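You operate a simulated robot arm through the tools that you are given. There is no shell and no other tool. Be economical: measure what you need, move in short steps, check, and stop when the job is done.

The job below is to be done with a simulated two-armed robot. You get a single attempt, and the scene is never put back.

Task
Take the red bin from the top of the blue bench and leave it on the sorting table top. Press the caliper zero button two times. Take the green brush and leave it on the small green tray. Put the red gauge on top of the brown wooden block. Turn the crimper size knob to 20 mm. Open the grey drawer, take the orange tag marked "250" from the sorting table top and leave it in the inside of the grey drawer, then shut the drawer. Screw the cap back on the sample bottle on the sorting table top. Put one of the hatch packers from the top of the press bench on the side shelf on the compactor. Do these in any order.

The check looks at the end state, three seconds after you hand in, the way a careful person would. Anything else that was tipped, shoved, dropped, spilled or broken makes it a failure. Lids that push on must go on centred and level and be pressed home; caps that screw on are set level and turned clockwise until they are tight.

Robot
Two 7-joint arms with two-finger parallel grippers on one trunk, on a base that drives. Base frame: it is fixed to the floor where the robot stands at the start and does not move with it; the origin is under the middle of the robot, x ahead of it, y to its left, z up. Units: cm, rad, N and s.
The left shoulder is at the start at [6.2, 20, 115.4], the right one opposite. With the tool pointing down near the work surface each hand reaches from about 22 to 70 cm from the robot's upright axis, wherever it stands, measured 20 degrees to its own side. Places, roughly: caliper zero button [40, 20, 90]; crimper size knob [60, 120, 100]; green brush (6x4x4 cm) [50, 50, 90]; grey drawer [50, 130, 70]; hatch packer [-1025, 625, 75]; inside of the grey drawer [60, 130, 70]; orange tag [-100, 0, 75]; red bin [50, 0, 75]; red gauge [50, 100, 100]; sample bottle [-100, -50, 100]; side shelf (57x24 cm) [-884, 544, 104]; small green tray (15x11x3 cm) [-120, 50, 90]; sorting table top [-120, 50, 80]; wooden block (11x5x4 cm) [-130, 130, 90]. Payload 1.57 kg a hand.
The tool frame of a hand sits at the grasp point between the pads (the TCP): z along the fingers, y along the line on which they close. The tips reach 3 cm beyond it. The gripper opens to 11 cm. The fingers are 2.4 cm wide and 1.2 cm thick; the gripper's body (4.8 by 11.2 cm) begins 7.8 cm behind the TCP.
Orientation is that of the tool frame in the base frame, as [roll, pitch, yaw] about the fixed x, y, z axes, in that order (R = Rz(yaw) Ry(pitch) Rx(roll)). With the fingers straight down and closing along the base's y, the tool's x points along the base's -x, its y along +y and its z along -z.

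Tools
- The arms move only by the tool move_arm. It takes "left_plan", "right_plan" or both (then of equal length, played together; a hand with none holds still); each is a list of rows, each a list of 3 entries, a list of its own where there are three numbers: the shift along the tool's x, y, z in cm, then the turn, a rotation vector about the tool's x, y, z in rad, then the opening, from 0 (shut) to 1 (fully open). In form: [[[tx, ty, tz], [rx, ry, rz], fingers], ...]. A call has 1 to 8 rows; each row shifts and turns the commanded pose from where the row before left it, along the tool's axes as they then stand. Rows are played at 5 a second. More than 5 cm and 0.15 rad between two rows, or a gripper value outside its range, and nothing of the call is played. A pose out of reach is approached as far as the arm can. The call stops where the force on the tool passes 40 N (or 10 N more than at its start, if that is more) or the arm is blocked; 0.2 s more then pass. Each finger travels about 7.2 cm/s and halts on what it meets, pressing with about 43 N; the grip force reading is that of the motor and also rises with nothing between the fingers. The clock runs only during rows and for 0.2 s after the last one: add rows that do not move to give the fingers time. It gives the time, the measured TCP pose, the force on the tool (base axes), the opening and the grip force at its end, in the units of the frame above (readings bear some noise), with the torque about the TCP (base axes, N m) and any sound that the robot's microphone picked up.
- Cameras (640 x 400 px; columns grow to the right, rows downward): "scene" is now at [4.18, -3.72, 173.29]; the picture's right is [-0.99, -0.14, 0.00], its down [-0.13, 0.92, -0.36] and it looks along [0.05, -0.36, -0.93] (base axes); focal length 214 px, centre (320, 200). "left" rides on the left gripper at [7, -1.6, -14.1] in its tool frame; the picture's right is [0.23, 0.97, 0.00], its down [-0.85, 0.20, -0.48] and it looks along [-0.47, 0.11, 0.88] (tool axes); focal length 222 px, centre (320, 200). "right" rides on the right gripper at [7, 1.6, -14.1] in its tool frame; the picture's right is [-0.23, 0.97, 0.00], its down [-0.86, -0.20, -0.48] and it looks along [-0.47, -0.11, 0.88] (tool axes); focal length 222 px, centre (320, 200). There is no depth. A picture from a camera that has moved, and an enlarged one, comes with that camera's place and axes in the base frame and with its lens. The place of the scene camera against the robot may be out by one fixed shift of up to 2.5 cm in any direction.
- capture(camera): a new picture of that camera. The clock stands still meanwhile.
- raise_lower(by): slides the trunk up (or, below 0, down) by that many cm; the arms and the scene camera ride with it, the base frame stays. It gives what a move gives, with no picture.
- roll_base(legs): drives the robot by 1 to 6 legs, each [ahead, left, turn to the left] in cm, cm and rad, along the robot's own axes; the way and the turn of a leg run together, so that a leg with both is an arc; at most 150 cm and 3.142 rad a leg. The arms and the cameras ride along, it lands a little off, and it stops where it bumps. It gives what a move gives.
- head_to(pan, tilt): turns the head with the scene camera to pan (to the left, within 1.501 rad either way) and tilt (down, from -0.506 to 1.204), counted from straight ahead of the robot. It gives what a move gives.
- close_up(camera, box): a new picture of the part [left, top, right, bottom] of that camera's present view, enlarged. The clock stands still meanwhile.
- finish_job(): hands the job in; it is judged then, once.

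Go step by step. Nothing tells you exact positions but the pictures and the camera data: compare them with the known pose of the tool, close in by small moves and look again before you grip or let go. The budget is 217 turns and 208 pictures, counting those below and the enlarged ones. Unless the task says otherwise, let go and move clear before handing in, and close with one line.

The tools are called by a JSON object that holds its "fn" and its "kwargs". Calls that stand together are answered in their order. move_arm: Moves the arms, as the interface text tells. Its arguments: {"type":"object","properties":{"left_plan":{"type":"array","items":{"type":"array"}},"right_plan":{"type":"array","items":{"type":"array"}}},"required":[]} The other tools are called the same way: raise_lower (by) slides the trunk up or down; roll_base (legs) drives the base; head_to (pan, tilt) turns the head that bears the scene camera; capture (camera) takes a picture; close_up (camera, box) takes an enlarged picture of a part of a camera's view; finish_job () hands the job in.

At the start:

```text
time: 0.0
left_tool_pos: [41.09, 43.61, 109.41]
left_orientation: [-3.14, -0.002, -3.14]
left_ft_force: [0.1, 0.0, 0.7]
left_wrist_torque: [-0.01, 0.0, 0.02]
left_grip_width: 10.99
left_finger_force: 0.0
right_tool_pos: [30.56, 6.16, 114.02]
right_orientation: [-3.141, 0.0, 3.141]
right_ft_force: [-1.0, -0.3, 0.6]
right_wrist_torque: [0.03, -0.02, 0.0]
right_grip_width: 11.01
right_finger_force: 0.0
trunk travel left (down, up): [-75.0, 24.0]
robot x, y, heading: [-0.09, -0.34, -0.0]
head pan, tilt: [-1.431, 1.201]
```

scene: 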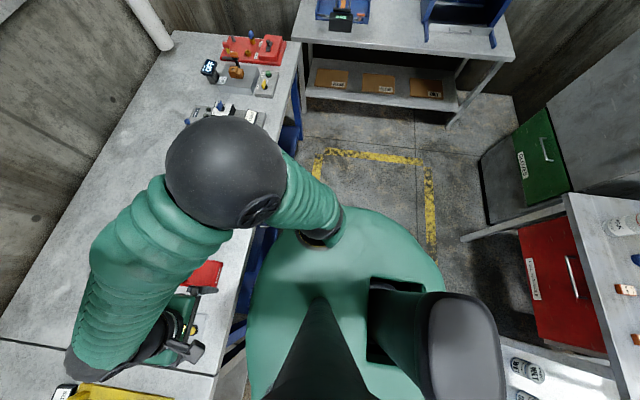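
right: 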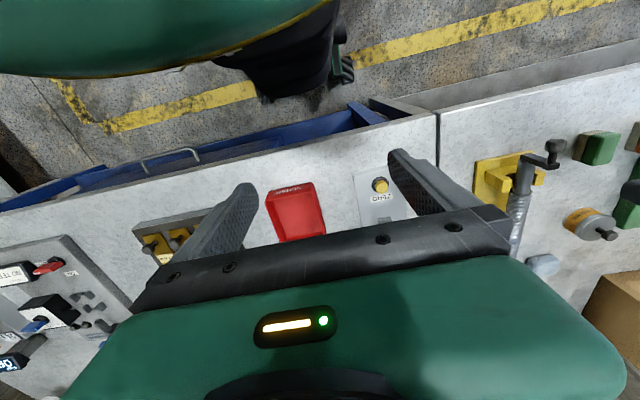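
left: 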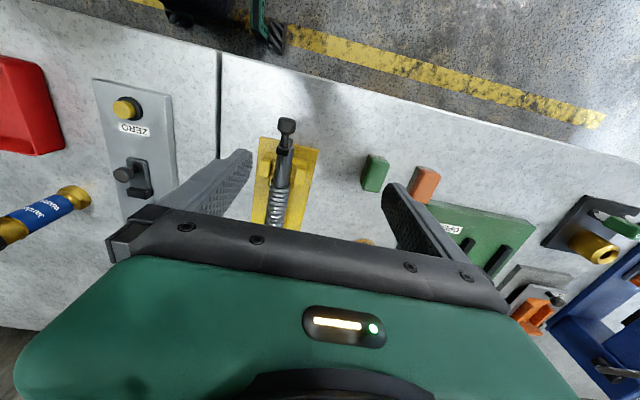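

I see the blue bench ahead with the red bin and the ZERO button under the hands. I will turn the head to survey the bench first.

{"fn": "head_to", "kwargs": {"pan": 0.3, "tilt": 0.9}}

{"fn": "capture", "kwargs": {"camera": "scene"}}

{"fn": "head_to", "kwargs": {"pan": 1.2, "tilt": 0.6}}

{"fn": "capture", "kwargs": {"camera": "scene"}}

```text
time: 1.8
left_tool_pos: [40.95, 43.54, 109.61]
left_orientation: [3.14, 0.001, 3.14]
left_ft_force: [-0.5, 0.4, -0.8]
left_wrist_torque: [-0.03, 0.03, -0.05]
left_grip_width: 11.02
left_finger_force: 0.0
right_tool_pos: [30.61, 6.1, 114.17]
right_orientation: [-3.139, 0.0, -3.141]
right_ft_force: [0.1, 0.3, -0.3]
right_wrist_torque: [-0.03, 0.0, -0.03]
right_grip_width: 10.99
right_finger_force: 0.1
trunk travel left (down, up): [-75.0, 24.0]
robot x, y, heading: [0.03, 0.03, 0.002]
head pan, tilt: [0.3, 0.901]
```

```text
204 pictures are left
camera scene: at [10.61, 3.99, 175.25], right [0.3, -0.96, 0.0], down [-0.75, -0.23, -0.62], along [0.59, 0.18, -0.79], focal length 214 px, centre (320, 200)
```

scene: 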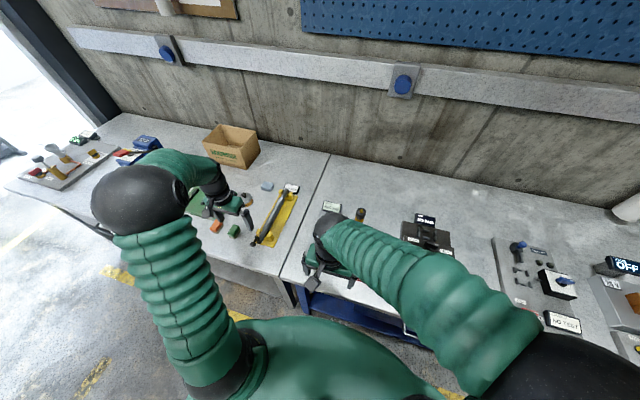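

```text
time: 3.0
left_tool_pos: [41.1, 43.59, 109.56]
left_orientation: [3.142, -0.001, 3.141]
left_ft_force: [-0.2, 0.3, -0.1]
left_wrist_torque: [-0.03, 0.0, -0.03]
left_grip_width: 11.01
left_finger_force: 0.1
right_tool_pos: [30.62, 6.04, 114.06]
right_orientation: [-3.14, 0.0, 3.141]
right_ft_force: [0.5, 0.2, 0.4]
right_wrist_torque: [-0.01, -0.01, 0.01]
right_grip_width: 11.03
right_finger_force: 0.0
trunk travel left (down, up): [-75.0, 24.0]
robot x, y, heading: [0.17, -0.18, -0.002]
head pan, tilt: [1.201, 0.6]
```

```text
203 pictures are left
camera scene: at [6.6, 10.0, 177.72], right [0.93, -0.36, 0.0], down [-0.21, -0.53, -0.82], along [0.3, 0.77, -0.57], focal length 214 px, centre (320, 200)
```

scene: 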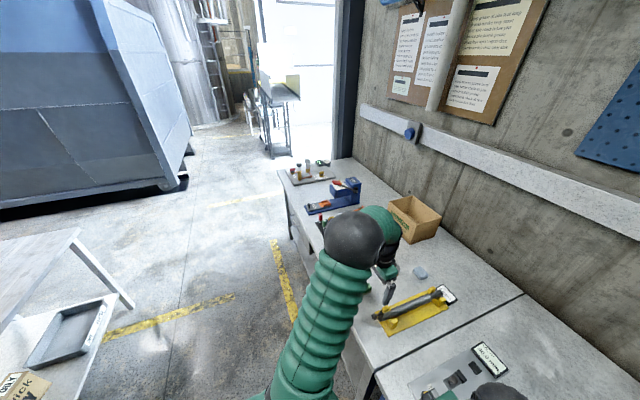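

The zero button triangulates to about [44.5, 15, 88] and the red bin to about [47, -3]. I will check the details from both hand cameras.

{"fn": "close_up", "kwargs": {"camera": "right", "box": [220, 120, 460, 270]}}

{"fn": "close_up", "kwargs": {"camera": "left", "box": [340, 120, 640, 308]}}

{"fn": "close_up", "kwargs": {"camera": "left", "box": [0, 50, 340, 262]}}

```text
2.67 times, centred on (340, 195) of right
camera zoom: at [23.61, 7.76, 128.25], right [0.23, 0.97, 0.0], down [0.85, -0.2, 0.48], along [0.47, -0.11, -0.88], focal length 592 px, centre (267, 213)
```

zoom: 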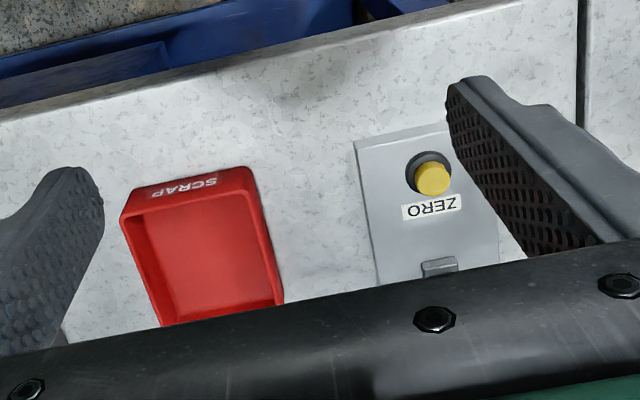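

```text
2.13 times, centred on (490, 214) of left
camera zoom: at [34.08, 41.93, 123.71], right [-0.23, 0.97, 0.0], down [0.86, 0.2, 0.48], along [0.47, 0.11, -0.88], focal length 473 px, centre (-42, 170)
```

zoom: 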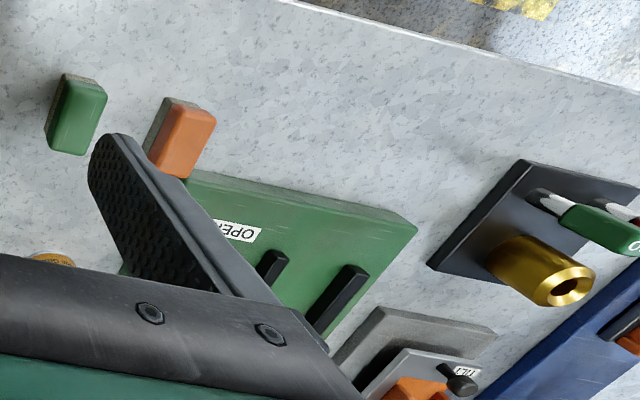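

```text
1.88 times, centred on (170, 156) of left
camera zoom: at [34.08, 41.93, 123.71], right [-0.23, 0.97, 0.0], down [0.86, 0.2, 0.48], along [0.47, 0.11, -0.88], focal length 418 px, centre (602, 283)
```

zoom: 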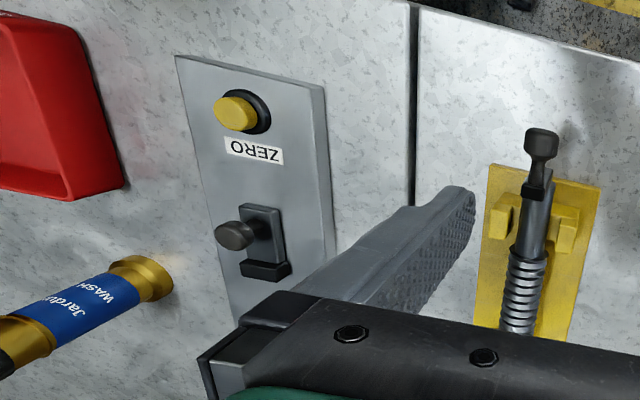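

I'll check the label of the ZERO device, as there may be more than one.

{"fn": "close_up", "kwargs": {"camera": "scene", "box": [370, 280, 570, 400]}}

{"fn": "close_up", "kwargs": {"camera": "scene", "box": [260, 140, 460, 270]}}

{"fn": "close_up", "kwargs": {"camera": "right", "box": [400, 80, 640, 280]}}

```text
3.20 times, centred on (470, 340) of scene
camera zoom: at [6.6, 10.0, 177.72], right [0.93, -0.36, 0.0], down [-0.21, -0.53, -0.82], along [0.3, 0.77, -0.57], focal length 686 px, centre (-160, -248)
```

zoom: 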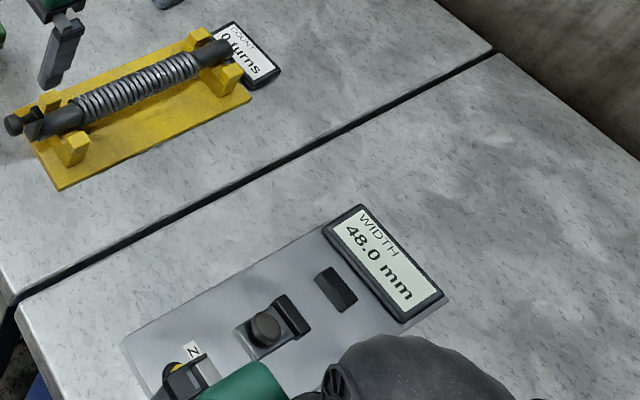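

```text
3.08 times, centred on (360, 205) of scene
camera zoom: at [6.6, 10.0, 177.72], right [0.93, -0.36, 0.0], down [-0.21, -0.53, -0.82], along [0.3, 0.77, -0.57], focal length 660 px, centre (197, 185)
```

zoom: 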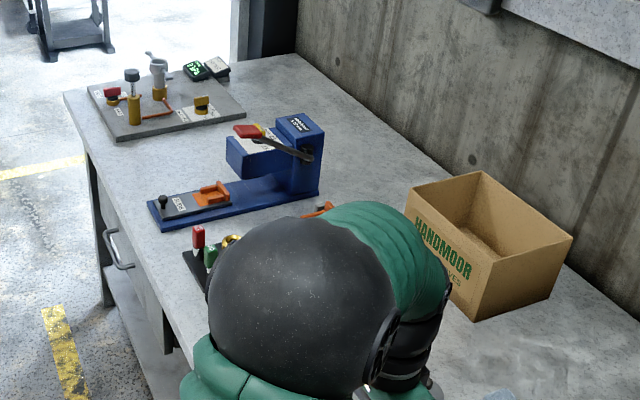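

```text
2.00 times, centred on (520, 180) of right
camera zoom: at [23.61, 7.76, 128.25], right [0.23, 0.97, 0.0], down [0.85, -0.2, 0.48], along [0.47, -0.11, -0.88], focal length 444 px, centre (-80, 240)
```

zoom: 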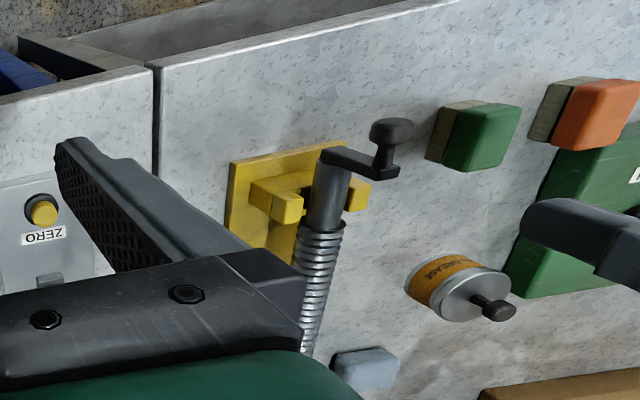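

The ZERO device reads WIDTH 48.0 mm, so it's the caliper. I move the right hand, fingers shut, above its button.

{"fn": "move_arm", "kwargs": {"right_plan": [[[-3.5, 2.2, 0], [0, 0, 0], 0], [[-3.5, 2.2, 0], [0, 0, 0], 0], [[-3.5, 2.2, 2], [0, 0, 0], 0], [[-3.4, 2.3, 4], [0, 0, 0], 0], [[0, 0, 4], [0, 0, 0], 0], [[0, 0, 4], [0, 0, 0], 0], [[0, 0, 0], [0, 0, 0], 0]]}}

{"fn": "capture", "kwargs": {"camera": "right"}}

{"fn": "capture", "kwargs": {"camera": "left"}}

```text
refused: row 4 steps farther than a row can; nothing moved
```

```text
196 pictures are left
camera right: at [23.61, 7.76, 128.25], right [0.23, 0.97, 0.0], down [0.85, -0.2, 0.48], along [0.47, -0.11, -0.88], focal length 222 px, centre (320, 200)
```

right: 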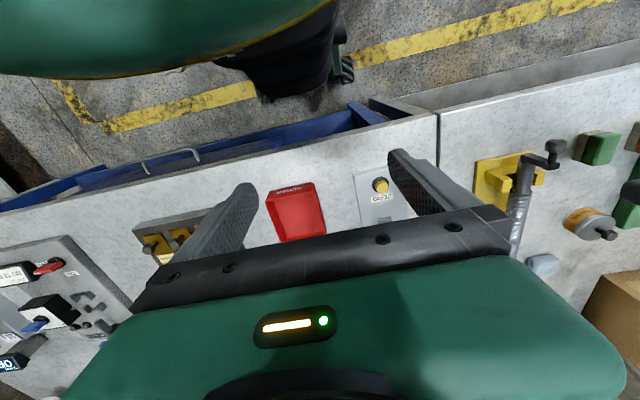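

```text
195 pictures are left
camera left: at [34.08, 41.93, 123.71], right [-0.23, 0.97, 0.0], down [0.86, 0.2, 0.48], along [0.47, 0.11, -0.88], focal length 222 px, centre (320, 200)
```

left: 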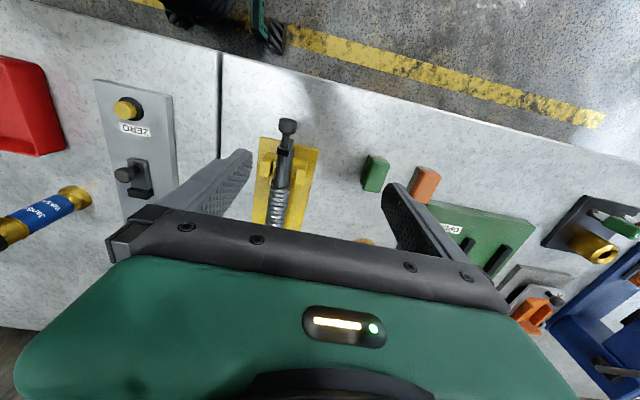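

The step limit is 5 cm in total, so I use smaller steps.

{"fn": "move_arm", "kwargs": {"right_plan": [[[-3.5, 2.2, 0], [0, 0, 0], 0], [[-3.5, 2.2, 0], [0, 0, 0], 0], [[-3.5, 2.2, 2], [0, 0, 0], 0], [[-3.4, 2.3, 2], [0, 0, 0], 0], [[0, 0, 4], [0, 0, 0], 0], [[0, 0, 4], [0, 0, 0], 0], [[0, 0, 4], [0, 0, 0], 0], [[0, 0, 0], [0, 0, 0], 0]]}}

{"fn": "capture", "kwargs": {"camera": "right"}}

{"fn": "capture", "kwargs": {"camera": "left"}}

```text
time: 3.8
left_tool_pos: [40.74, 43.16, 109.66]
left_orientation: [3.138, 0.001, -3.141]
left_ft_force: [0.3, 0.9, -0.2]
left_wrist_torque: [0.02, 0.0, -0.02]
left_grip_width: 11.02
left_finger_force: 0.1
right_tool_pos: [43.21, 14.22, 122.87]
right_orientation: [2.996, 0.173, 3.133]
right_ft_force: [0.0, -0.1, 0.3]
right_wrist_torque: [-0.02, -0.02, -0.01]
right_grip_width: 0.0
right_finger_force: 9.1
trunk travel left (down, up): [-75.0, 24.0]
robot x, y, heading: [-0.23, -0.17, 0.001]
head pan, tilt: [1.201, 0.6]
stopped in row 4 (right hand): the arm was blocked; the commanded pose is now the measured one
```

```text
194 pictures are left
camera right: at [33.88, 13.88, 135.67], right [0.21, 0.96, 0.18], down [0.76, -0.28, 0.58], along [0.61, 0.01, -0.79], focal length 222 px, centre (320, 200)
```

right: 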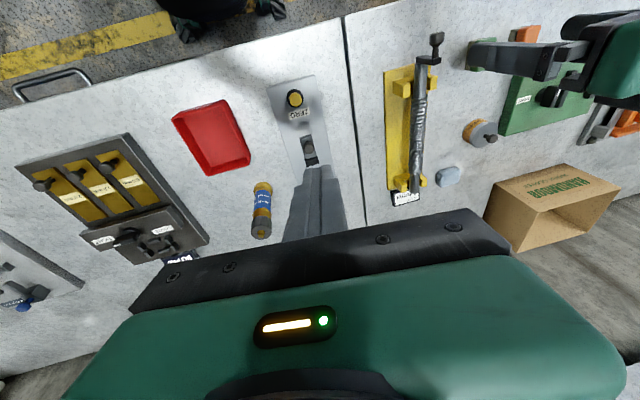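

```text
193 pictures are left
camera left: at [33.83, 41.65, 123.81], right [-0.23, 0.97, 0.0], down [0.85, 0.2, 0.48], along [0.47, 0.11, -0.88], focal length 222 px, centre (320, 200)
```

left: 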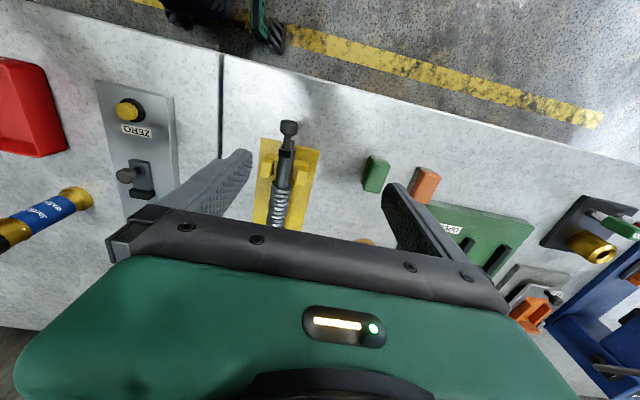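

The right arm jams that far across its own body. I'll drive 25 cm left so the caliper and bin lie to its own side, lifting the left hand for clearance.

{"fn": "move_arm", "kwargs": {"right_plan": [[[3, -2, -1], [0, 0, 0], 0], [[3, -2, 0], [0, 0, 0], 0]], "left_plan": [[[2, 0, -4], [0, 0, 0], 1], [[2, 0, -4], [0, 0, 0], 1]]}}

{"fn": "roll_base", "kwargs": {"legs": [[0, 26, 0]]}}

{"fn": "head_to", "kwargs": {"pan": -0.3, "tilt": 0.8}}

{"fn": "capture", "kwargs": {"camera": "scene"}}

```text
time: 4.4
left_tool_pos: [36.44, 43.19, 117.92]
left_orientation: [3.139, 0.004, -3.141]
left_ft_force: [-0.2, 0.4, 0.3]
left_wrist_torque: [-0.01, -0.02, 0.04]
left_grip_width: 11.04
left_finger_force: 0.1
right_tool_pos: [36.31, 10.34, 122.01]
right_orientation: [2.998, 0.172, 3.132]
right_ft_force: [-0.8, -1.3, 0.3]
right_wrist_torque: [0.02, -0.05, 0.01]
right_grip_width: 0.0
right_finger_force: 21.5
trunk travel left (down, up): [-75.0, 24.0]
robot x, y, heading: [0.18, 0.02, -0.0]
head pan, tilt: [1.201, 0.6]
```

```text
time: 6.3
left_tool_pos: [36.87, 68.12, 118.2]
left_orientation: [3.132, 0.002, 3.139]
left_ft_force: [1.1, 0.3, 0.2]
left_wrist_torque: [-0.02, 0.04, 0.0]
left_grip_width: 10.99
left_finger_force: 0.0
right_tool_pos: [36.9, 35.0, 122.0]
right_orientation: [2.99, 0.166, 3.13]
right_ft_force: [0.8, -0.4, 0.6]
right_wrist_torque: [0.02, 0.01, -0.02]
right_grip_width: 0.01
right_finger_force: 21.3
trunk travel left (down, up): [-75.0, 24.0]
robot x, y, heading: [0.16, 25.81, 0.001]
head pan, tilt: [1.201, 0.6]
```

```text
time: 7.9
left_tool_pos: [36.93, 68.68, 118.04]
left_orientation: [3.136, 0.002, 3.139]
left_ft_force: [0.1, -0.3, 0.2]
left_wrist_torque: [0.02, -0.02, 0.01]
left_grip_width: 10.99
left_finger_force: 0.1
right_tool_pos: [37.0, 35.79, 121.98]
right_orientation: [2.998, 0.166, 3.13]
right_ft_force: [0.4, 1.0, 0.6]
right_wrist_torque: [0.03, -0.02, -0.01]
right_grip_width: 0.01
right_finger_force: 21.2
trunk travel left (down, up): [-75.0, 24.0]
robot x, y, heading: [-0.0, 25.45, -0.004]
head pan, tilt: [-0.3, 0.799]
```

```text
192 pictures are left
camera scene: at [11.08, 24.98, 176.05], right [-0.3, -0.96, 0.0], down [-0.69, 0.21, -0.7], along [0.67, -0.21, -0.72], focal length 214 px, centre (320, 200)
```

scene: 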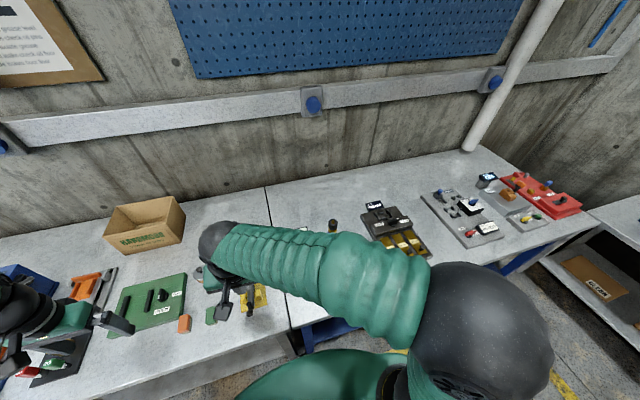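

Now I level the right hand and bring it above the button.

{"fn": "move_arm", "kwargs": {"right_plan": [[[0, 0, 0], [0.072, 0.083, 0.008], 0], [[0, 0, 0], [0.072, 0.083, 0.008], 0], [[-1.25, -3.45, 2.5], [0, 0, 0], 0], [[-1.25, -3.45, 2.5], [0, 0, 0], 0], [[-1.25, -3.45, 2.5], [0, 0, 0], 0], [[-1.25, -3.45, 2.5], [0, 0, 0], 0], [[-1.25, -3.45, 2.5], [0, 0, 0], 0], [[-1.25, -3.45, 2.5], [0, 0, 0], 0]]}}

{"fn": "capture", "kwargs": {"camera": "right"}}

{"fn": "capture", "kwargs": {"camera": "scene"}}

```text
time: 9.7
left_tool_pos: [37.01, 68.63, 118.04]
left_orientation: [3.135, 0.002, 3.139]
left_ft_force: [-0.7, 0.6, -0.4]
left_wrist_torque: [0.01, 0.02, 0.02]
left_grip_width: 11.0
left_finger_force: 0.0
right_tool_pos: [44.1, 14.77, 106.86]
right_orientation: [3.139, 0.002, 3.128]
right_ft_force: [0.2, 0.0, 0.0]
right_wrist_torque: [0.01, 0.03, 0.05]
right_grip_width: 0.01
right_finger_force: 21.1
trunk travel left (down, up): [-75.0, 24.0]
robot x, y, heading: [0.18, 25.83, 0.003]
head pan, tilt: [-0.3, 0.799]
```

```text
191 pictures are left
camera right: at [37.28, 16.48, 120.99], right [0.24, 0.97, 0.0], down [0.85, -0.21, 0.48], along [0.46, -0.11, -0.88], focal length 222 px, centre (320, 200)
```

right: 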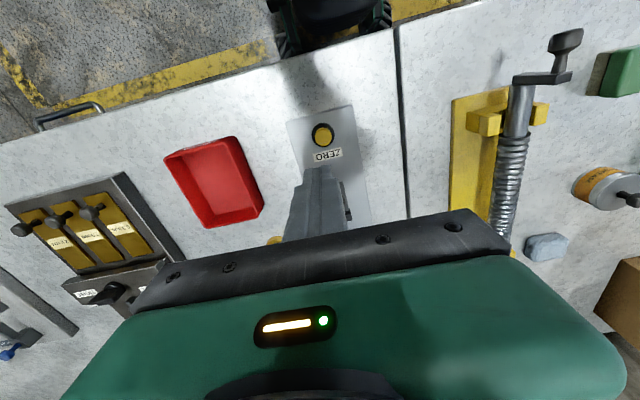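

```text
190 pictures are left
camera scene: at [11.36, 24.51, 176.03], right [-0.3, -0.96, 0.0], down [-0.69, 0.21, -0.69], along [0.66, -0.21, -0.72], focal length 214 px, centre (320, 200)
```

scene: 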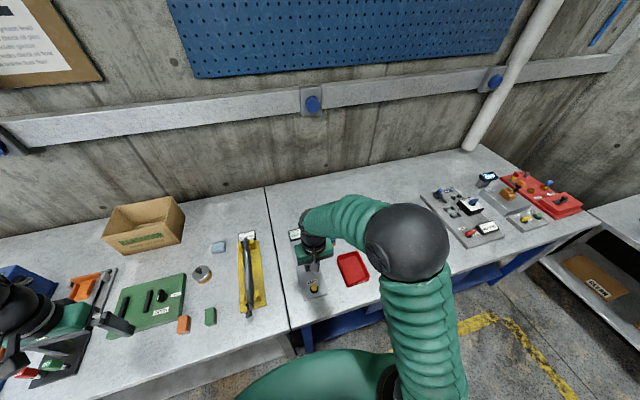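

The button recalculates to [44.1, 15.2]. I lower to a few cm above it and look.

{"fn": "move_arm", "kwargs": {"right_plan": [[[0, 0.4, 4], [0, 0, 0], 0], [[0, 0, 4], [0, 0, 0], 0], [[0, 0, 3], [0, 0, 0], 0], [[0, 0, 0], [0, 0, 0], 0]]}}

{"fn": "capture", "kwargs": {"camera": "right"}}

```text
time: 10.7
left_tool_pos: [36.91, 68.66, 118.05]
left_orientation: [3.138, 0.002, 3.142]
left_ft_force: [0.6, -1.1, 0.6]
left_wrist_torque: [0.02, -0.04, -0.03]
left_grip_width: 11.0
left_finger_force: 0.0
right_tool_pos: [44.28, 15.64, 95.89]
right_orientation: [3.141, 0.002, 3.128]
right_ft_force: [0.1, 0.6, 0.3]
right_wrist_torque: [-0.02, 0.05, 0.01]
right_grip_width: 0.0
right_finger_force: 21.1
trunk travel left (down, up): [-75.0, 24.0]
robot x, y, heading: [0.34, 25.65, -0.001]
head pan, tilt: [-0.3, 0.799]
```

```text
189 pictures are left
camera right: at [37.37, 17.29, 110.15], right [0.24, 0.97, 0.0], down [0.85, -0.21, 0.48], along [0.47, -0.12, -0.88], focal length 222 px, centre (320, 200)
```

right: 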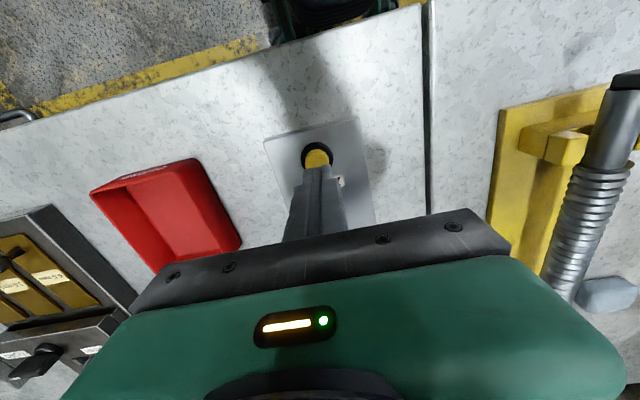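

Aligned over the button; I press down gently in small steps.

{"fn": "move_arm", "kwargs": {"right_plan": [[[0.1, -0.3, 1.5], [0, 0, 0], 0], [[0, 0, 0.5], [0, 0, 0], 0], [[0, 0, 0.5], [0, 0, 0], 0], [[0, 0, 0.4], [0, 0, 0], 0], [[0, 0, 0.4], [0, 0, 0], 0], [[0, 0, 0.3], [0, 0, 0], 0]]}}

```text
time: 12.1
left_tool_pos: [36.95, 68.91, 117.87]
left_orientation: [3.137, 0.002, 3.14]
left_ft_force: [0.0, 0.1, 0.1]
left_wrist_torque: [0.02, 0.0, 0.0]
left_grip_width: 11.01
left_finger_force: 0.0
right_tool_pos: [44.04, 15.35, 92.46]
right_orientation: [3.141, 0.003, 3.128]
right_ft_force: [0.4, 0.1, 1.5]
right_wrist_torque: [-0.04, -0.03, 0.01]
right_grip_width: 0.0
right_finger_force: 21.2
trunk travel left (down, up): [-75.0, 24.0]
robot x, y, heading: [0.14, 25.45, -0.001]
head pan, tilt: [-0.3, 0.799]
heard: click
```

A click: first press done. I lift off, look at the state, then press again.

{"fn": "move_arm", "kwargs": {"right_plan": [[[0, 0, -1], [0, 0, 0], 0], [[0, 0, -1], [0, 0, 0], 0], [[0, 0, 0], [0, 0, 0], 0]]}}

{"fn": "close_up", "kwargs": {"camera": "scene", "box": [260, 200, 380, 310]}}

{"fn": "move_arm", "kwargs": {"right_plan": [[[0, 0, 0.6], [0, 0, 0], 0], [[0, 0, 0.5], [0, 0, 0], 0], [[0, 0, 0.5], [0, 0, 0], 0], [[0, 0, 0.4], [0, 0, 0], 0]]}}

```text
time: 12.9
left_tool_pos: [36.99, 68.94, 117.94]
left_orientation: [3.138, -0.001, 3.141]
left_ft_force: [0.0, 0.6, 0.6]
left_wrist_torque: [-0.02, 0.02, -0.01]
left_grip_width: 10.99
left_finger_force: 0.1
right_tool_pos: [43.83, 15.28, 94.41]
right_orientation: [-3.141, 0.001, 3.128]
right_ft_force: [0.2, -0.7, -0.1]
right_wrist_torque: [0.01, 0.0, 0.01]
right_grip_width: 0.01
right_finger_force: 21.3
trunk travel left (down, up): [-75.0, 24.0]
robot x, y, heading: [0.08, 25.81, 0.003]
head pan, tilt: [-0.3, 0.799]
```

```text
3.64 times, centred on (320, 255) of scene
camera zoom: at [11.25, 24.95, 176.04], right [-0.3, -0.96, 0.0], down [-0.69, 0.21, -0.7], along [0.66, -0.21, -0.72], focal length 780 px, centre (320, 0)
```

zoom: 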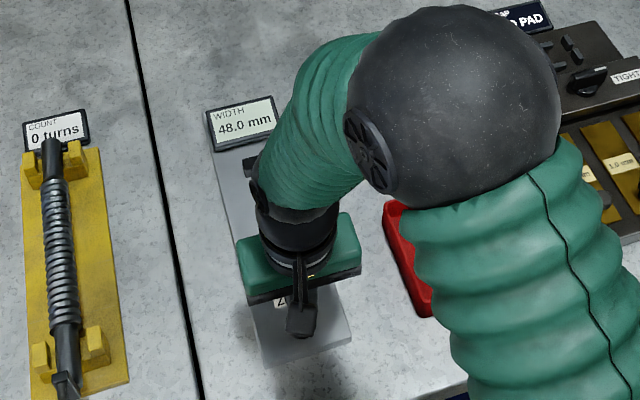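

```text
time: 13.9
left_tool_pos: [36.88, 68.75, 117.89]
left_orientation: [3.138, 0.002, 3.14]
left_ft_force: [-0.3, -0.2, -0.8]
left_wrist_torque: [0.0, 0.03, 0.03]
left_grip_width: 10.99
left_finger_force: 0.1
right_tool_pos: [44.16, 15.24, 92.35]
right_orientation: [3.141, 0.001, 3.126]
right_ft_force: [1.0, -0.3, 2.3]
right_wrist_torque: [-0.06, -0.03, 0.01]
right_grip_width: 0.02
right_finger_force: 21.0
trunk travel left (down, up): [-75.0, 24.0]
robot x, y, heading: [-0.26, 25.72, -0.003]
head pan, tilt: [-0.3, 0.799]
heard: click
```

Second click heard. I lift away and check the caliper.

{"fn": "move_arm", "kwargs": {"right_plan": [[[0, 0, -2], [0, 0, 0], 0], [[0, 0, -4], [0, 0, 0], 0.5], [[0, 0, -4], [0, 0, 0], 1], [[0, -4, 0], [0, 0, 0], 1], [[0, -4, 0], [0, 0, 0], 1], [[0, -4, 0], [0, 0, 0], 1], [[0, -4, 0], [0, 0, 0], 1]]}}

{"fn": "capture", "kwargs": {"camera": "right"}}

{"fn": "close_up", "kwargs": {"camera": "scene", "box": [260, 200, 420, 310]}}

```text
time: 15.5
left_tool_pos: [36.94, 68.74, 117.91]
left_orientation: [3.136, 0.001, 3.14]
left_ft_force: [-0.6, -0.5, 0.4]
left_wrist_torque: [0.0, 0.03, -0.03]
left_grip_width: 10.99
left_finger_force: 0.2
right_tool_pos: [44.03, -1.1, 102.52]
right_orientation: [3.141, 0.0, 3.127]
right_ft_force: [-0.6, 0.0, -0.1]
right_wrist_torque: [0.04, 0.0, -0.04]
right_grip_width: 11.0
right_finger_force: 0.0
trunk travel left (down, up): [-75.0, 24.0]
robot x, y, heading: [-0.16, 25.79, -0.001]
head pan, tilt: [-0.3, 0.799]
```

```text
187 pictures are left
camera right: at [37.05, 0.69, 116.67], right [0.24, 0.97, 0.0], down [0.85, -0.21, 0.48], along [0.47, -0.11, -0.88], focal length 222 px, centre (320, 200)
```

right: 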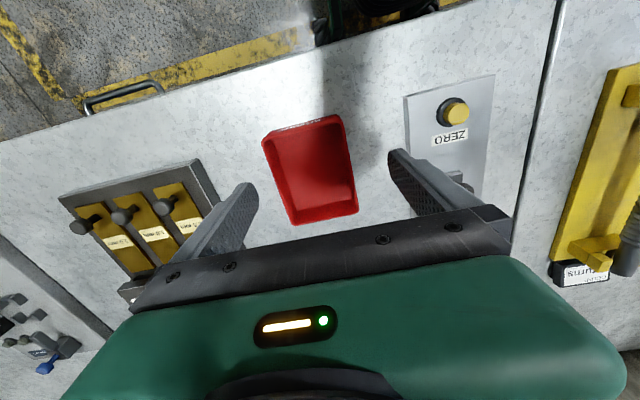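

```text
3.64 times, centred on (340, 255) of scene
camera zoom: at [11.22, 24.66, 176.04], right [-0.3, -0.96, 0.0], down [-0.69, 0.21, -0.7], along [0.66, -0.21, -0.72], focal length 780 px, centre (247, 0)
```

zoom: 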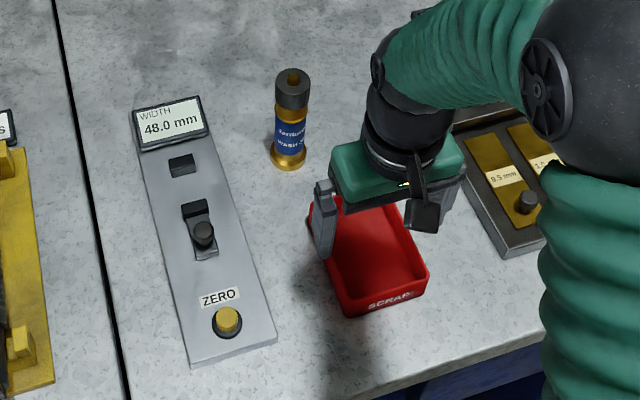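

Caliper pressed twice. The bin measures about 10.6 x 14.3 cm centred near [49, -3], so I'll pinch its +y wall. Moving over it half open.

{"fn": "move_arm", "kwargs": {"right_plan": [[[-2.5, 1.5, 1], [0, 0, 0], 0.5], [[-2.5, 1.6, 1], [0, 0, 0.014], 0.5], [[0, 0, 3], [0, 0, 0], 0.5], [[0, 0, 0], [0, 0, 0], 0.5]]}}

{"fn": "capture", "kwargs": {"camera": "right"}}

{"fn": "close_up", "kwargs": {"camera": "scene", "box": [260, 200, 420, 310]}}

```text
time: 16.5
left_tool_pos: [36.88, 68.81, 118.02]
left_orientation: [3.137, 0.004, 3.14]
left_ft_force: [-0.3, -0.4, -0.1]
left_wrist_torque: [0.03, 0.03, -0.01]
left_grip_width: 11.0
left_finger_force: 0.0
right_tool_pos: [49.0, 2.17, 97.55]
right_orientation: [3.141, 0.003, 3.113]
right_ft_force: [0.5, -1.1, -0.3]
right_wrist_torque: [0.01, 0.02, 0.0]
right_grip_width: 5.51
right_finger_force: 0.1
trunk travel left (down, up): [-75.0, 24.0]
robot x, y, heading: [-0.0, 25.78, -0.003]
head pan, tilt: [-0.3, 0.799]
```

```text
185 pictures are left
camera right: at [42.07, 3.93, 111.82], right [0.25, 0.97, 0.0], down [0.85, -0.22, 0.48], along [0.46, -0.12, -0.88], focal length 222 px, centre (320, 200)
```

right: 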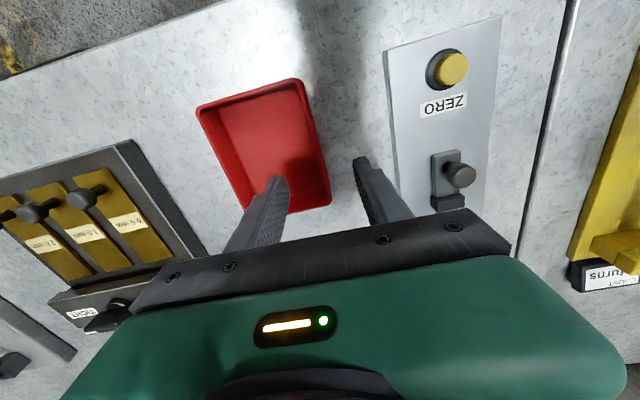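

```text
3.64 times, centred on (340, 255) of scene
camera zoom: at [11.15, 24.75, 176.05], right [-0.3, -0.96, 0.0], down [-0.69, 0.21, -0.7], along [0.66, -0.21, -0.72], focal length 780 px, centre (247, 0)
```

zoom: 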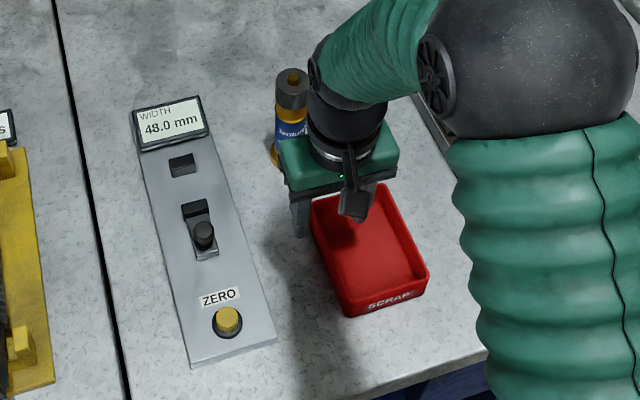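

The wall line is at y≈1.8–2.0, parallel to x. I square the hand and lower over the wall.

{"fn": "move_arm", "kwargs": {"right_plan": [[[0, -0.3, 2], [0, 0, -0.028], 0.5], [[0, 0, 2], [0, 0, 0], 0.5], [[0, 0, 2], [0, 0, 0], 0.5], [[0, 0, 0], [0, 0, 0], 0.5]]}}

{"fn": "capture", "kwargs": {"camera": "right"}}

{"fn": "close_up", "kwargs": {"camera": "scene", "box": [300, 220, 400, 300]}}

```text
time: 17.5
left_tool_pos: [36.77, 68.85, 118.01]
left_orientation: [3.137, 0.002, 3.14]
left_ft_force: [-0.5, 0.0, 1.1]
left_wrist_torque: [0.02, 0.0, 0.01]
left_grip_width: 11.02
left_finger_force: 0.1
right_tool_pos: [48.93, 2.0, 91.39]
right_orientation: [-3.141, 0.003, 3.141]
right_ft_force: [-0.2, -0.2, -0.2]
right_wrist_torque: [0.05, 0.0, -0.01]
right_grip_width: 5.49
right_finger_force: 0.0
trunk travel left (down, up): [-75.0, 24.0]
robot x, y, heading: [0.05, 25.7, 0.003]
head pan, tilt: [-0.3, 0.799]
```

```text
183 pictures are left
camera right: at [41.93, 3.66, 105.51], right [0.23, 0.97, 0.0], down [0.85, -0.2, 0.48], along [0.47, -0.11, -0.88], focal length 222 px, centre (320, 200)
```

right: 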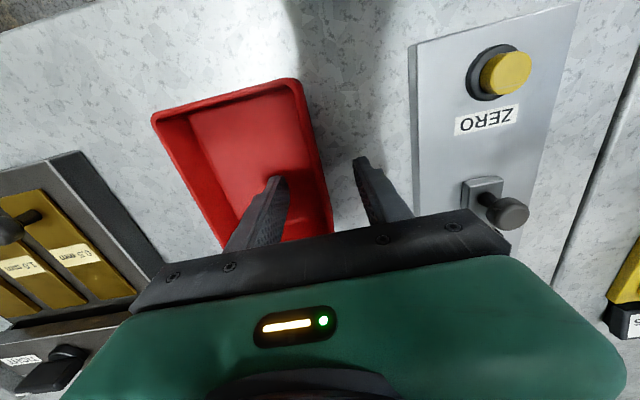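

```text
5.00 times, centred on (350, 260) of scene
camera zoom: at [11.22, 24.86, 176.04], right [-0.3, -0.96, 0.0], down [-0.69, 0.21, -0.7], along [0.66, -0.21, -0.72], focal length 1072 px, centre (170, -100)
```

zoom: 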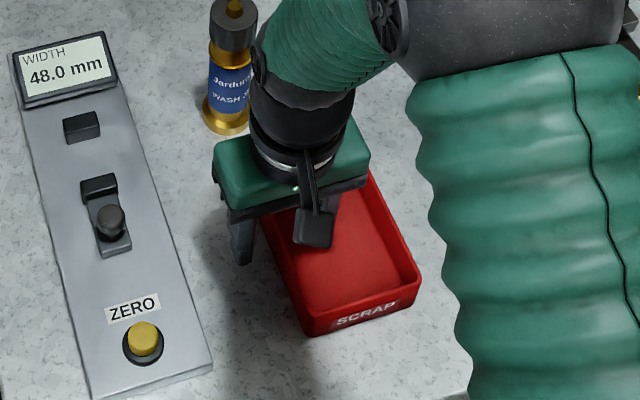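

Scaling between the two views puts the rim near z 90 and the wall centred at y≈2.0, right between the fingers. I lower in small steps until I near the bin floor.

{"fn": "move_arm", "kwargs": {"right_plan": [[[0, 0, 0.5], [0, 0, 0], 0.5], [[0, 0, 0.4], [0, 0, 0], 0.5], [[0, 0, 0.3], [0, 0, 0], 0.5], [[0, 0, 0], [0, 0, 0], 0.5]]}}

{"fn": "capture", "kwargs": {"camera": "right"}}

```text
time: 18.5
left_tool_pos: [36.89, 68.73, 117.76]
left_orientation: [3.138, 0.003, 3.139]
left_ft_force: [-0.5, -1.4, 0.7]
left_wrist_torque: [0.0, 0.01, -0.02]
left_grip_width: 11.04
left_finger_force: 0.0
right_tool_pos: [48.95, 1.9, 90.17]
right_orientation: [-3.14, 0.001, -3.142]
right_ft_force: [0.4, 0.3, 0.5]
right_wrist_torque: [-0.02, -0.02, -0.01]
right_grip_width: 5.52
right_finger_force: 0.1
trunk travel left (down, up): [-75.0, 24.0]
robot x, y, heading: [-0.13, 25.73, 0.0]
head pan, tilt: [-0.3, 0.799]
```

```text
181 pictures are left
camera right: at [41.95, 3.56, 104.32], right [0.23, 0.97, 0.0], down [0.85, -0.2, 0.48], along [0.47, -0.11, -0.88], focal length 222 px, centre (320, 200)
```

right: 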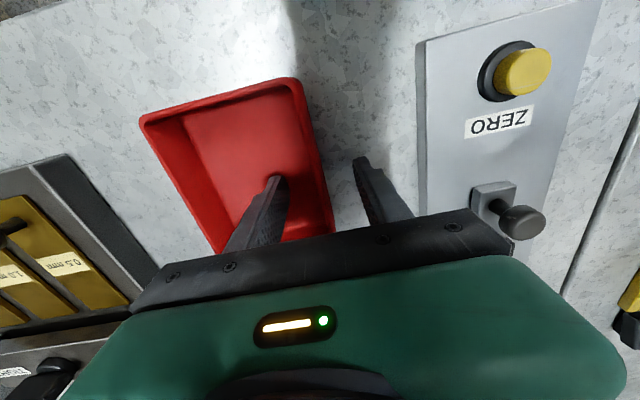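

No contact yet at tip height 87.2; continuing down.

{"fn": "move_arm", "kwargs": {"right_plan": [[[0, 0, 0.4], [0, 0, 0], 0.5], [[0, 0, 0.3], [0, 0, 0], 0.5], [[0, 0, 0.3], [0, 0, 0], 0.5], [[0, 0, 0], [0, 0, 0], 0.5]]}}

```text
time: 19.6
left_tool_pos: [36.66, 68.85, 117.97]
left_orientation: [3.138, 0.006, 3.138]
left_ft_force: [-0.5, -0.3, 0.0]
left_wrist_torque: [-0.01, 0.02, -0.01]
left_grip_width: 11.01
left_finger_force: 0.1
right_tool_pos: [48.95, 1.86, 89.54]
right_orientation: [-3.138, 0.011, -3.14]
right_ft_force: [-7.0, 0.7, 27.5]
right_wrist_torque: [-0.76, 0.53, -0.13]
right_grip_width: 5.4
right_finger_force: 0.1
trunk travel left (down, up): [-75.0, 24.0]
robot x, y, heading: [0.22, 25.7, 0.003]
head pan, tilt: [-0.3, 0.799]
stopped in row 4 (right hand): the force on the tool passed its limit at 41 N (the readings are from after the stop); the commanded pose is now the measured one
```

Bin floor contact at tip height ≈86.6. I back off 0.6 cm and grip the wall.

{"fn": "move_arm", "kwargs": {"right_plan": [[[0, 0, -0.6], [0, 0, 0], 0.5], [[0, 0, 0], [0, 0, 0], 0.3], [[0, 0, 0], [0, 0, 0], 0], [[0, 0, 0], [0, 0, 0], 0], [[0, 0, 0], [0, 0, 0], 0]]}}

{"fn": "capture", "kwargs": {"camera": "right"}}

```text
time: 20.9
left_tool_pos: [36.77, 68.79, 117.97]
left_orientation: [3.138, 0.004, 3.14]
left_ft_force: [0.0, -0.7, 0.1]
left_wrist_torque: [0.02, 0.02, 0.0]
left_grip_width: 10.99
left_finger_force: 0.0
right_tool_pos: [49.14, 1.68, 89.96]
right_orientation: [-3.139, 0.006, 3.141]
right_ft_force: [-3.3, 0.9, 2.8]
right_wrist_torque: [0.19, -0.34, -0.07]
right_grip_width: 0.37
right_finger_force: 24.7
trunk travel left (down, up): [-75.0, 24.0]
robot x, y, heading: [-0.25, 25.66, 0.003]
head pan, tilt: [-0.3, 0.799]
```

```text
180 pictures are left
camera right: at [41.99, 3.35, 104.05], right [0.23, 0.97, 0.0], down [0.85, -0.2, 0.48], along [0.47, -0.11, -0.87], focal length 222 px, centre (320, 200)
```

right: 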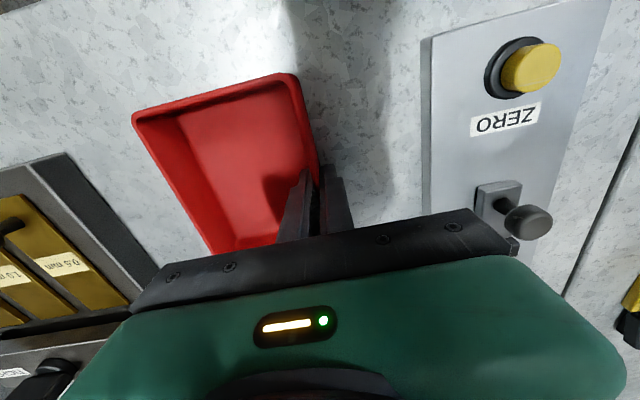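

The wall is gripped. I lift the bin and bring the left hand over toward the green brush (≈[45.6, 54]).

{"fn": "move_arm", "kwargs": {"right_plan": [[[0, 0, -1], [0, 0, 0], 0], [[0, 0, -3], [0, 0, 0], 0], [[0, 0, -4], [0, 0, 0], 0], [[0, 0, -4], [0, 0, 0], 0], [[2, 0, -4], [0, 0, 0], 0], [[4, -1, 0], [0, 0, 0], 0]], "left_plan": [[[0, 0, 0], [0, 0, 0], 1], [[-1.6, -3, 0], [0, 0, 0], 1], [[-1.6, -3, 1], [0, 0, 0], 1], [[-1.6, -3, 2], [0, 0, 0], 1], [[-1.6, -3, 3], [0, 0, 0], 1], [[-1.6, -3, 3], [0, 0, 0], 1]]}}

{"fn": "capture", "kwargs": {"camera": "left"}}

{"fn": "capture", "kwargs": {"camera": "scene"}}

```text
time: 22.2
left_tool_pos: [45.17, 53.83, 108.9]
left_orientation: [3.138, 0.004, 3.141]
left_ft_force: [0.0, 0.7, 0.5]
left_wrist_torque: [0.02, 0.0, 0.0]
left_grip_width: 11.01
left_finger_force: 0.0
right_tool_pos: [42.66, 0.65, 105.78]
right_orientation: [-3.141, 0.008, -3.141]
right_ft_force: [1.0, -0.8, -5.2]
right_wrist_torque: [0.28, -0.11, -0.01]
right_grip_width: 0.4
right_finger_force: 24.5
trunk travel left (down, up): [-75.0, 24.0]
robot x, y, heading: [-0.02, 25.67, 0.001]
head pan, tilt: [-0.3, 0.799]
```

```text
179 pictures are left
camera left: at [38.19, 52.18, 123.0], right [-0.23, 0.97, 0.01], down [0.85, 0.2, 0.48], along [0.47, 0.11, -0.88], focal length 222 px, centre (320, 200)
```

left: 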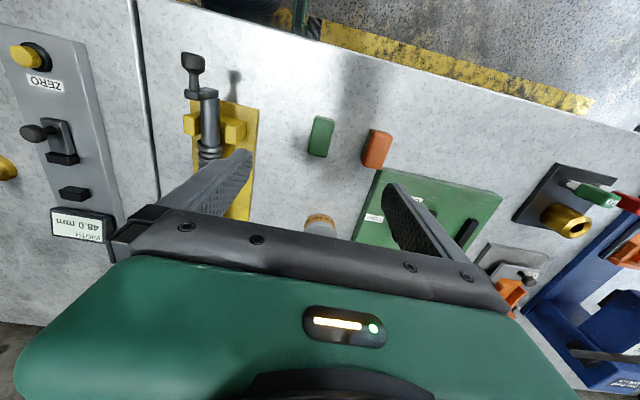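

```text
178 pictures are left
camera scene: at [11.16, 24.63, 176.04], right [-0.3, -0.96, 0.0], down [-0.69, 0.21, -0.7], along [0.66, -0.21, -0.72], focal length 214 px, centre (320, 200)
```

scene: 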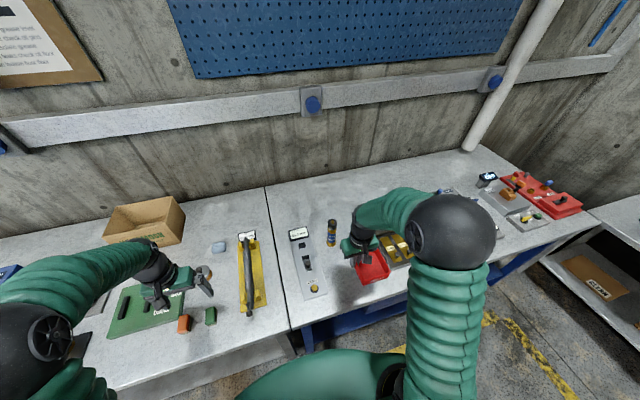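

The brush lies along x, centred at [45.4, 54.0]. I narrow the left gripper and descend.

{"fn": "move_arm", "kwargs": {"left_plan": [[[-0.3, 0.2, 4], [0, 0, 0], 0.6], [[0, 0, 4], [0, 0, 0], 0.6], [[0, 0, 4], [0, 0, 0], 0.6], [[0, 0, 2], [0, 0, 0], 0.6], [[0, 0, 0], [0, 0, 0], 0.6]]}}

{"fn": "capture", "kwargs": {"camera": "left"}}

```text
time: 23.4
left_tool_pos: [45.37, 53.87, 94.79]
left_orientation: [3.137, 0.003, 3.138]
left_ft_force: [-0.4, 0.2, -0.6]
left_wrist_torque: [-0.02, 0.0, -0.05]
left_grip_width: 6.58
left_finger_force: 0.1
right_tool_pos: [42.68, 0.5, 105.8]
right_orientation: [3.141, 0.007, 3.14]
right_ft_force: [-0.7, -0.3, -5.1]
right_wrist_torque: [0.27, -0.05, 0.01]
right_grip_width: 0.41
right_finger_force: 25.0
trunk travel left (down, up): [-75.0, 24.0]
robot x, y, heading: [0.23, 25.85, 0.001]
head pan, tilt: [-0.3, 0.799]
```

```text
177 pictures are left
camera left: at [38.38, 52.23, 108.79], right [-0.23, 0.97, 0.0], down [0.85, 0.2, 0.48], along [0.47, 0.11, -0.88], focal length 222 px, centre (320, 200)
```

left: 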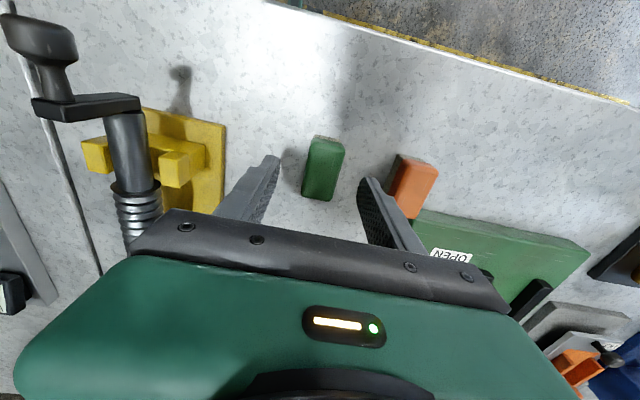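

Brush is centred between the fingers. I go down and grip it.

{"fn": "move_arm", "kwargs": {"left_plan": [[[0, 0.4, 2], [0, 0, 0], 0.6], [[0, 0, 2], [0, 0, 0], 0.6], [[0, 0, 1], [0, 0, 0], 0.6], [[0, 0, 0], [0, 0, 0], 0.6], [[0, 0, 0], [0, 0, 0], 0], [[0, 0, 0], [0, 0, 0], 0], [[0, 0, 0], [0, 0, 0], 0]]}}

{"fn": "capture", "kwargs": {"camera": "left"}}

```text
time: 25.1
left_tool_pos: [45.47, 54.34, 89.95]
left_orientation: [3.137, 0.002, 3.139]
left_ft_force: [0.7, 0.9, 0.3]
left_wrist_torque: [0.02, 0.0, -0.02]
left_grip_width: 3.09
left_finger_force: 39.6
right_tool_pos: [42.8, 0.64, 105.85]
right_orientation: [3.141, 0.005, -3.141]
right_ft_force: [-0.4, -0.5, -6.2]
right_wrist_torque: [0.24, -0.08, 0.01]
right_grip_width: 0.38
right_finger_force: 24.8
trunk travel left (down, up): [-75.0, 24.0]
robot x, y, heading: [0.51, 25.83, -0.001]
head pan, tilt: [-0.3, 0.799]
```

```text
176 pictures are left
camera left: at [38.59, 52.75, 103.82], right [-0.23, 0.97, 0.0], down [0.85, 0.2, 0.48], along [0.47, 0.11, -0.88], focal length 222 px, centre (320, 200)
```

left: 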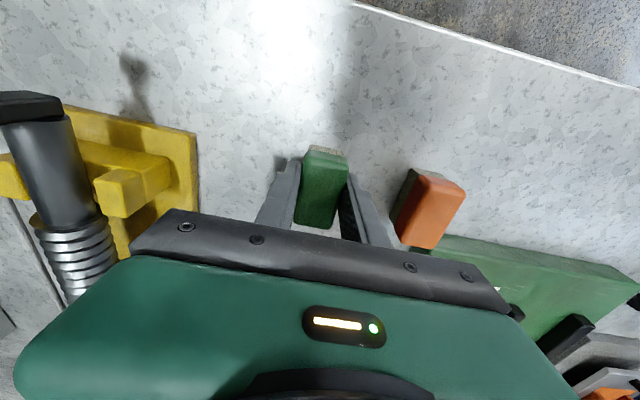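

Brush gripped. I lift both loads, pull them in, then back up and turn to face the sorting table.

{"fn": "move_arm", "kwargs": {"left_plan": [[[0, 0, -2], [0, 0, 0], 0], [[0, 0, -4], [0, 0, 0], 0], [[0, 0, -4], [0, 0, 0], 0], [[1, 0, -4], [0, 0, 0], 0], [[4, 0, -2], [0, 0, 0], 0], [[4, -2, 0], [0, 0, 0], 0]], "right_plan": [[[0, 0, 0], [0, 0, 0], 0], [[2, 0, 0], [0, 0, 0], 0], [[2, 0, 0], [0, 0, 0], 0], [[2, 0, 0], [0, 0, 0], 0], [[0, 0, 0], [0, 0, 0], 0], [[0, 0, 0], [0, 0, 0], 0]]}}

{"fn": "roll_base", "kwargs": {"legs": [[-20, 0, 0], [0, 0, 1.57]]}}

{"fn": "head_to", "kwargs": {"pan": 0.9, "tilt": 0.6}}

{"fn": "capture", "kwargs": {"camera": "scene"}}

```text
time: 26.4
left_tool_pos: [36.36, 51.94, 105.84]
left_orientation: [3.136, 0.003, 3.139]
left_ft_force: [-0.4, -0.2, -1.0]
left_wrist_torque: [0.01, -0.03, 0.03]
left_grip_width: 3.12
left_finger_force: 39.9
right_tool_pos: [36.91, 0.58, 105.8]
right_orientation: [-3.141, 0.009, -3.141]
right_ft_force: [-0.8, -0.7, -5.3]
right_wrist_torque: [0.28, -0.1, -0.01]
right_grip_width: 0.41
right_finger_force: 24.8
trunk travel left (down, up): [-75.0, 24.0]
robot x, y, heading: [0.01, 26.19, -0.001]
head pan, tilt: [-0.3, 0.799]
```

```text
time: 32.0
left_tool_pos: [-47.76, 61.0, 105.87]
left_orientation: [3.138, 0.002, -1.532]
left_ft_force: [-0.3, 0.9, -0.7]
left_wrist_torque: [0.01, -0.01, 0.01]
left_grip_width: 3.1
left_finger_force: 39.2
right_tool_pos: [3.71, 63.59, 105.82]
right_orientation: [3.14, 0.007, -1.533]
right_ft_force: [-0.1, 0.1, -5.1]
right_wrist_torque: [0.06, 0.21, 0.0]
right_grip_width: 0.38
right_finger_force: 25.0
trunk travel left (down, up): [-75.0, 24.0]
robot x, y, heading: [-19.94, 25.56, 1.612]
head pan, tilt: [-0.3, 0.799]
```

```text
time: 33.4
left_tool_pos: [-47.76, 60.87, 105.85]
left_orientation: [3.137, 0.003, -1.531]
left_ft_force: [-0.3, 0.4, -0.2]
left_wrist_torque: [0.03, 0.03, -0.02]
left_grip_width: 3.08
left_finger_force: 39.7
right_tool_pos: [3.61, 63.39, 105.87]
right_orientation: [-3.141, 0.009, -1.532]
right_ft_force: [-0.5, 0.8, -5.2]
right_wrist_torque: [0.03, 0.27, 0.0]
right_grip_width: 0.41
right_finger_force: 25.0
trunk travel left (down, up): [-75.0, 24.0]
robot x, y, heading: [-20.14, 25.43, 1.612]
head pan, tilt: [0.901, 0.6]
```

```text
175 pictures are left
camera scene: at [-27.07, 35.74, 177.73], right [0.59, 0.81, 0.0], down [0.46, -0.34, -0.82], along [-0.67, 0.49, -0.57], focal length 214 px, centre (320, 200)
```

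scene: 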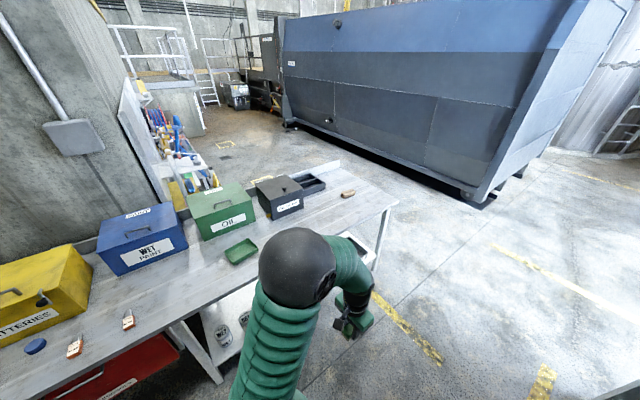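

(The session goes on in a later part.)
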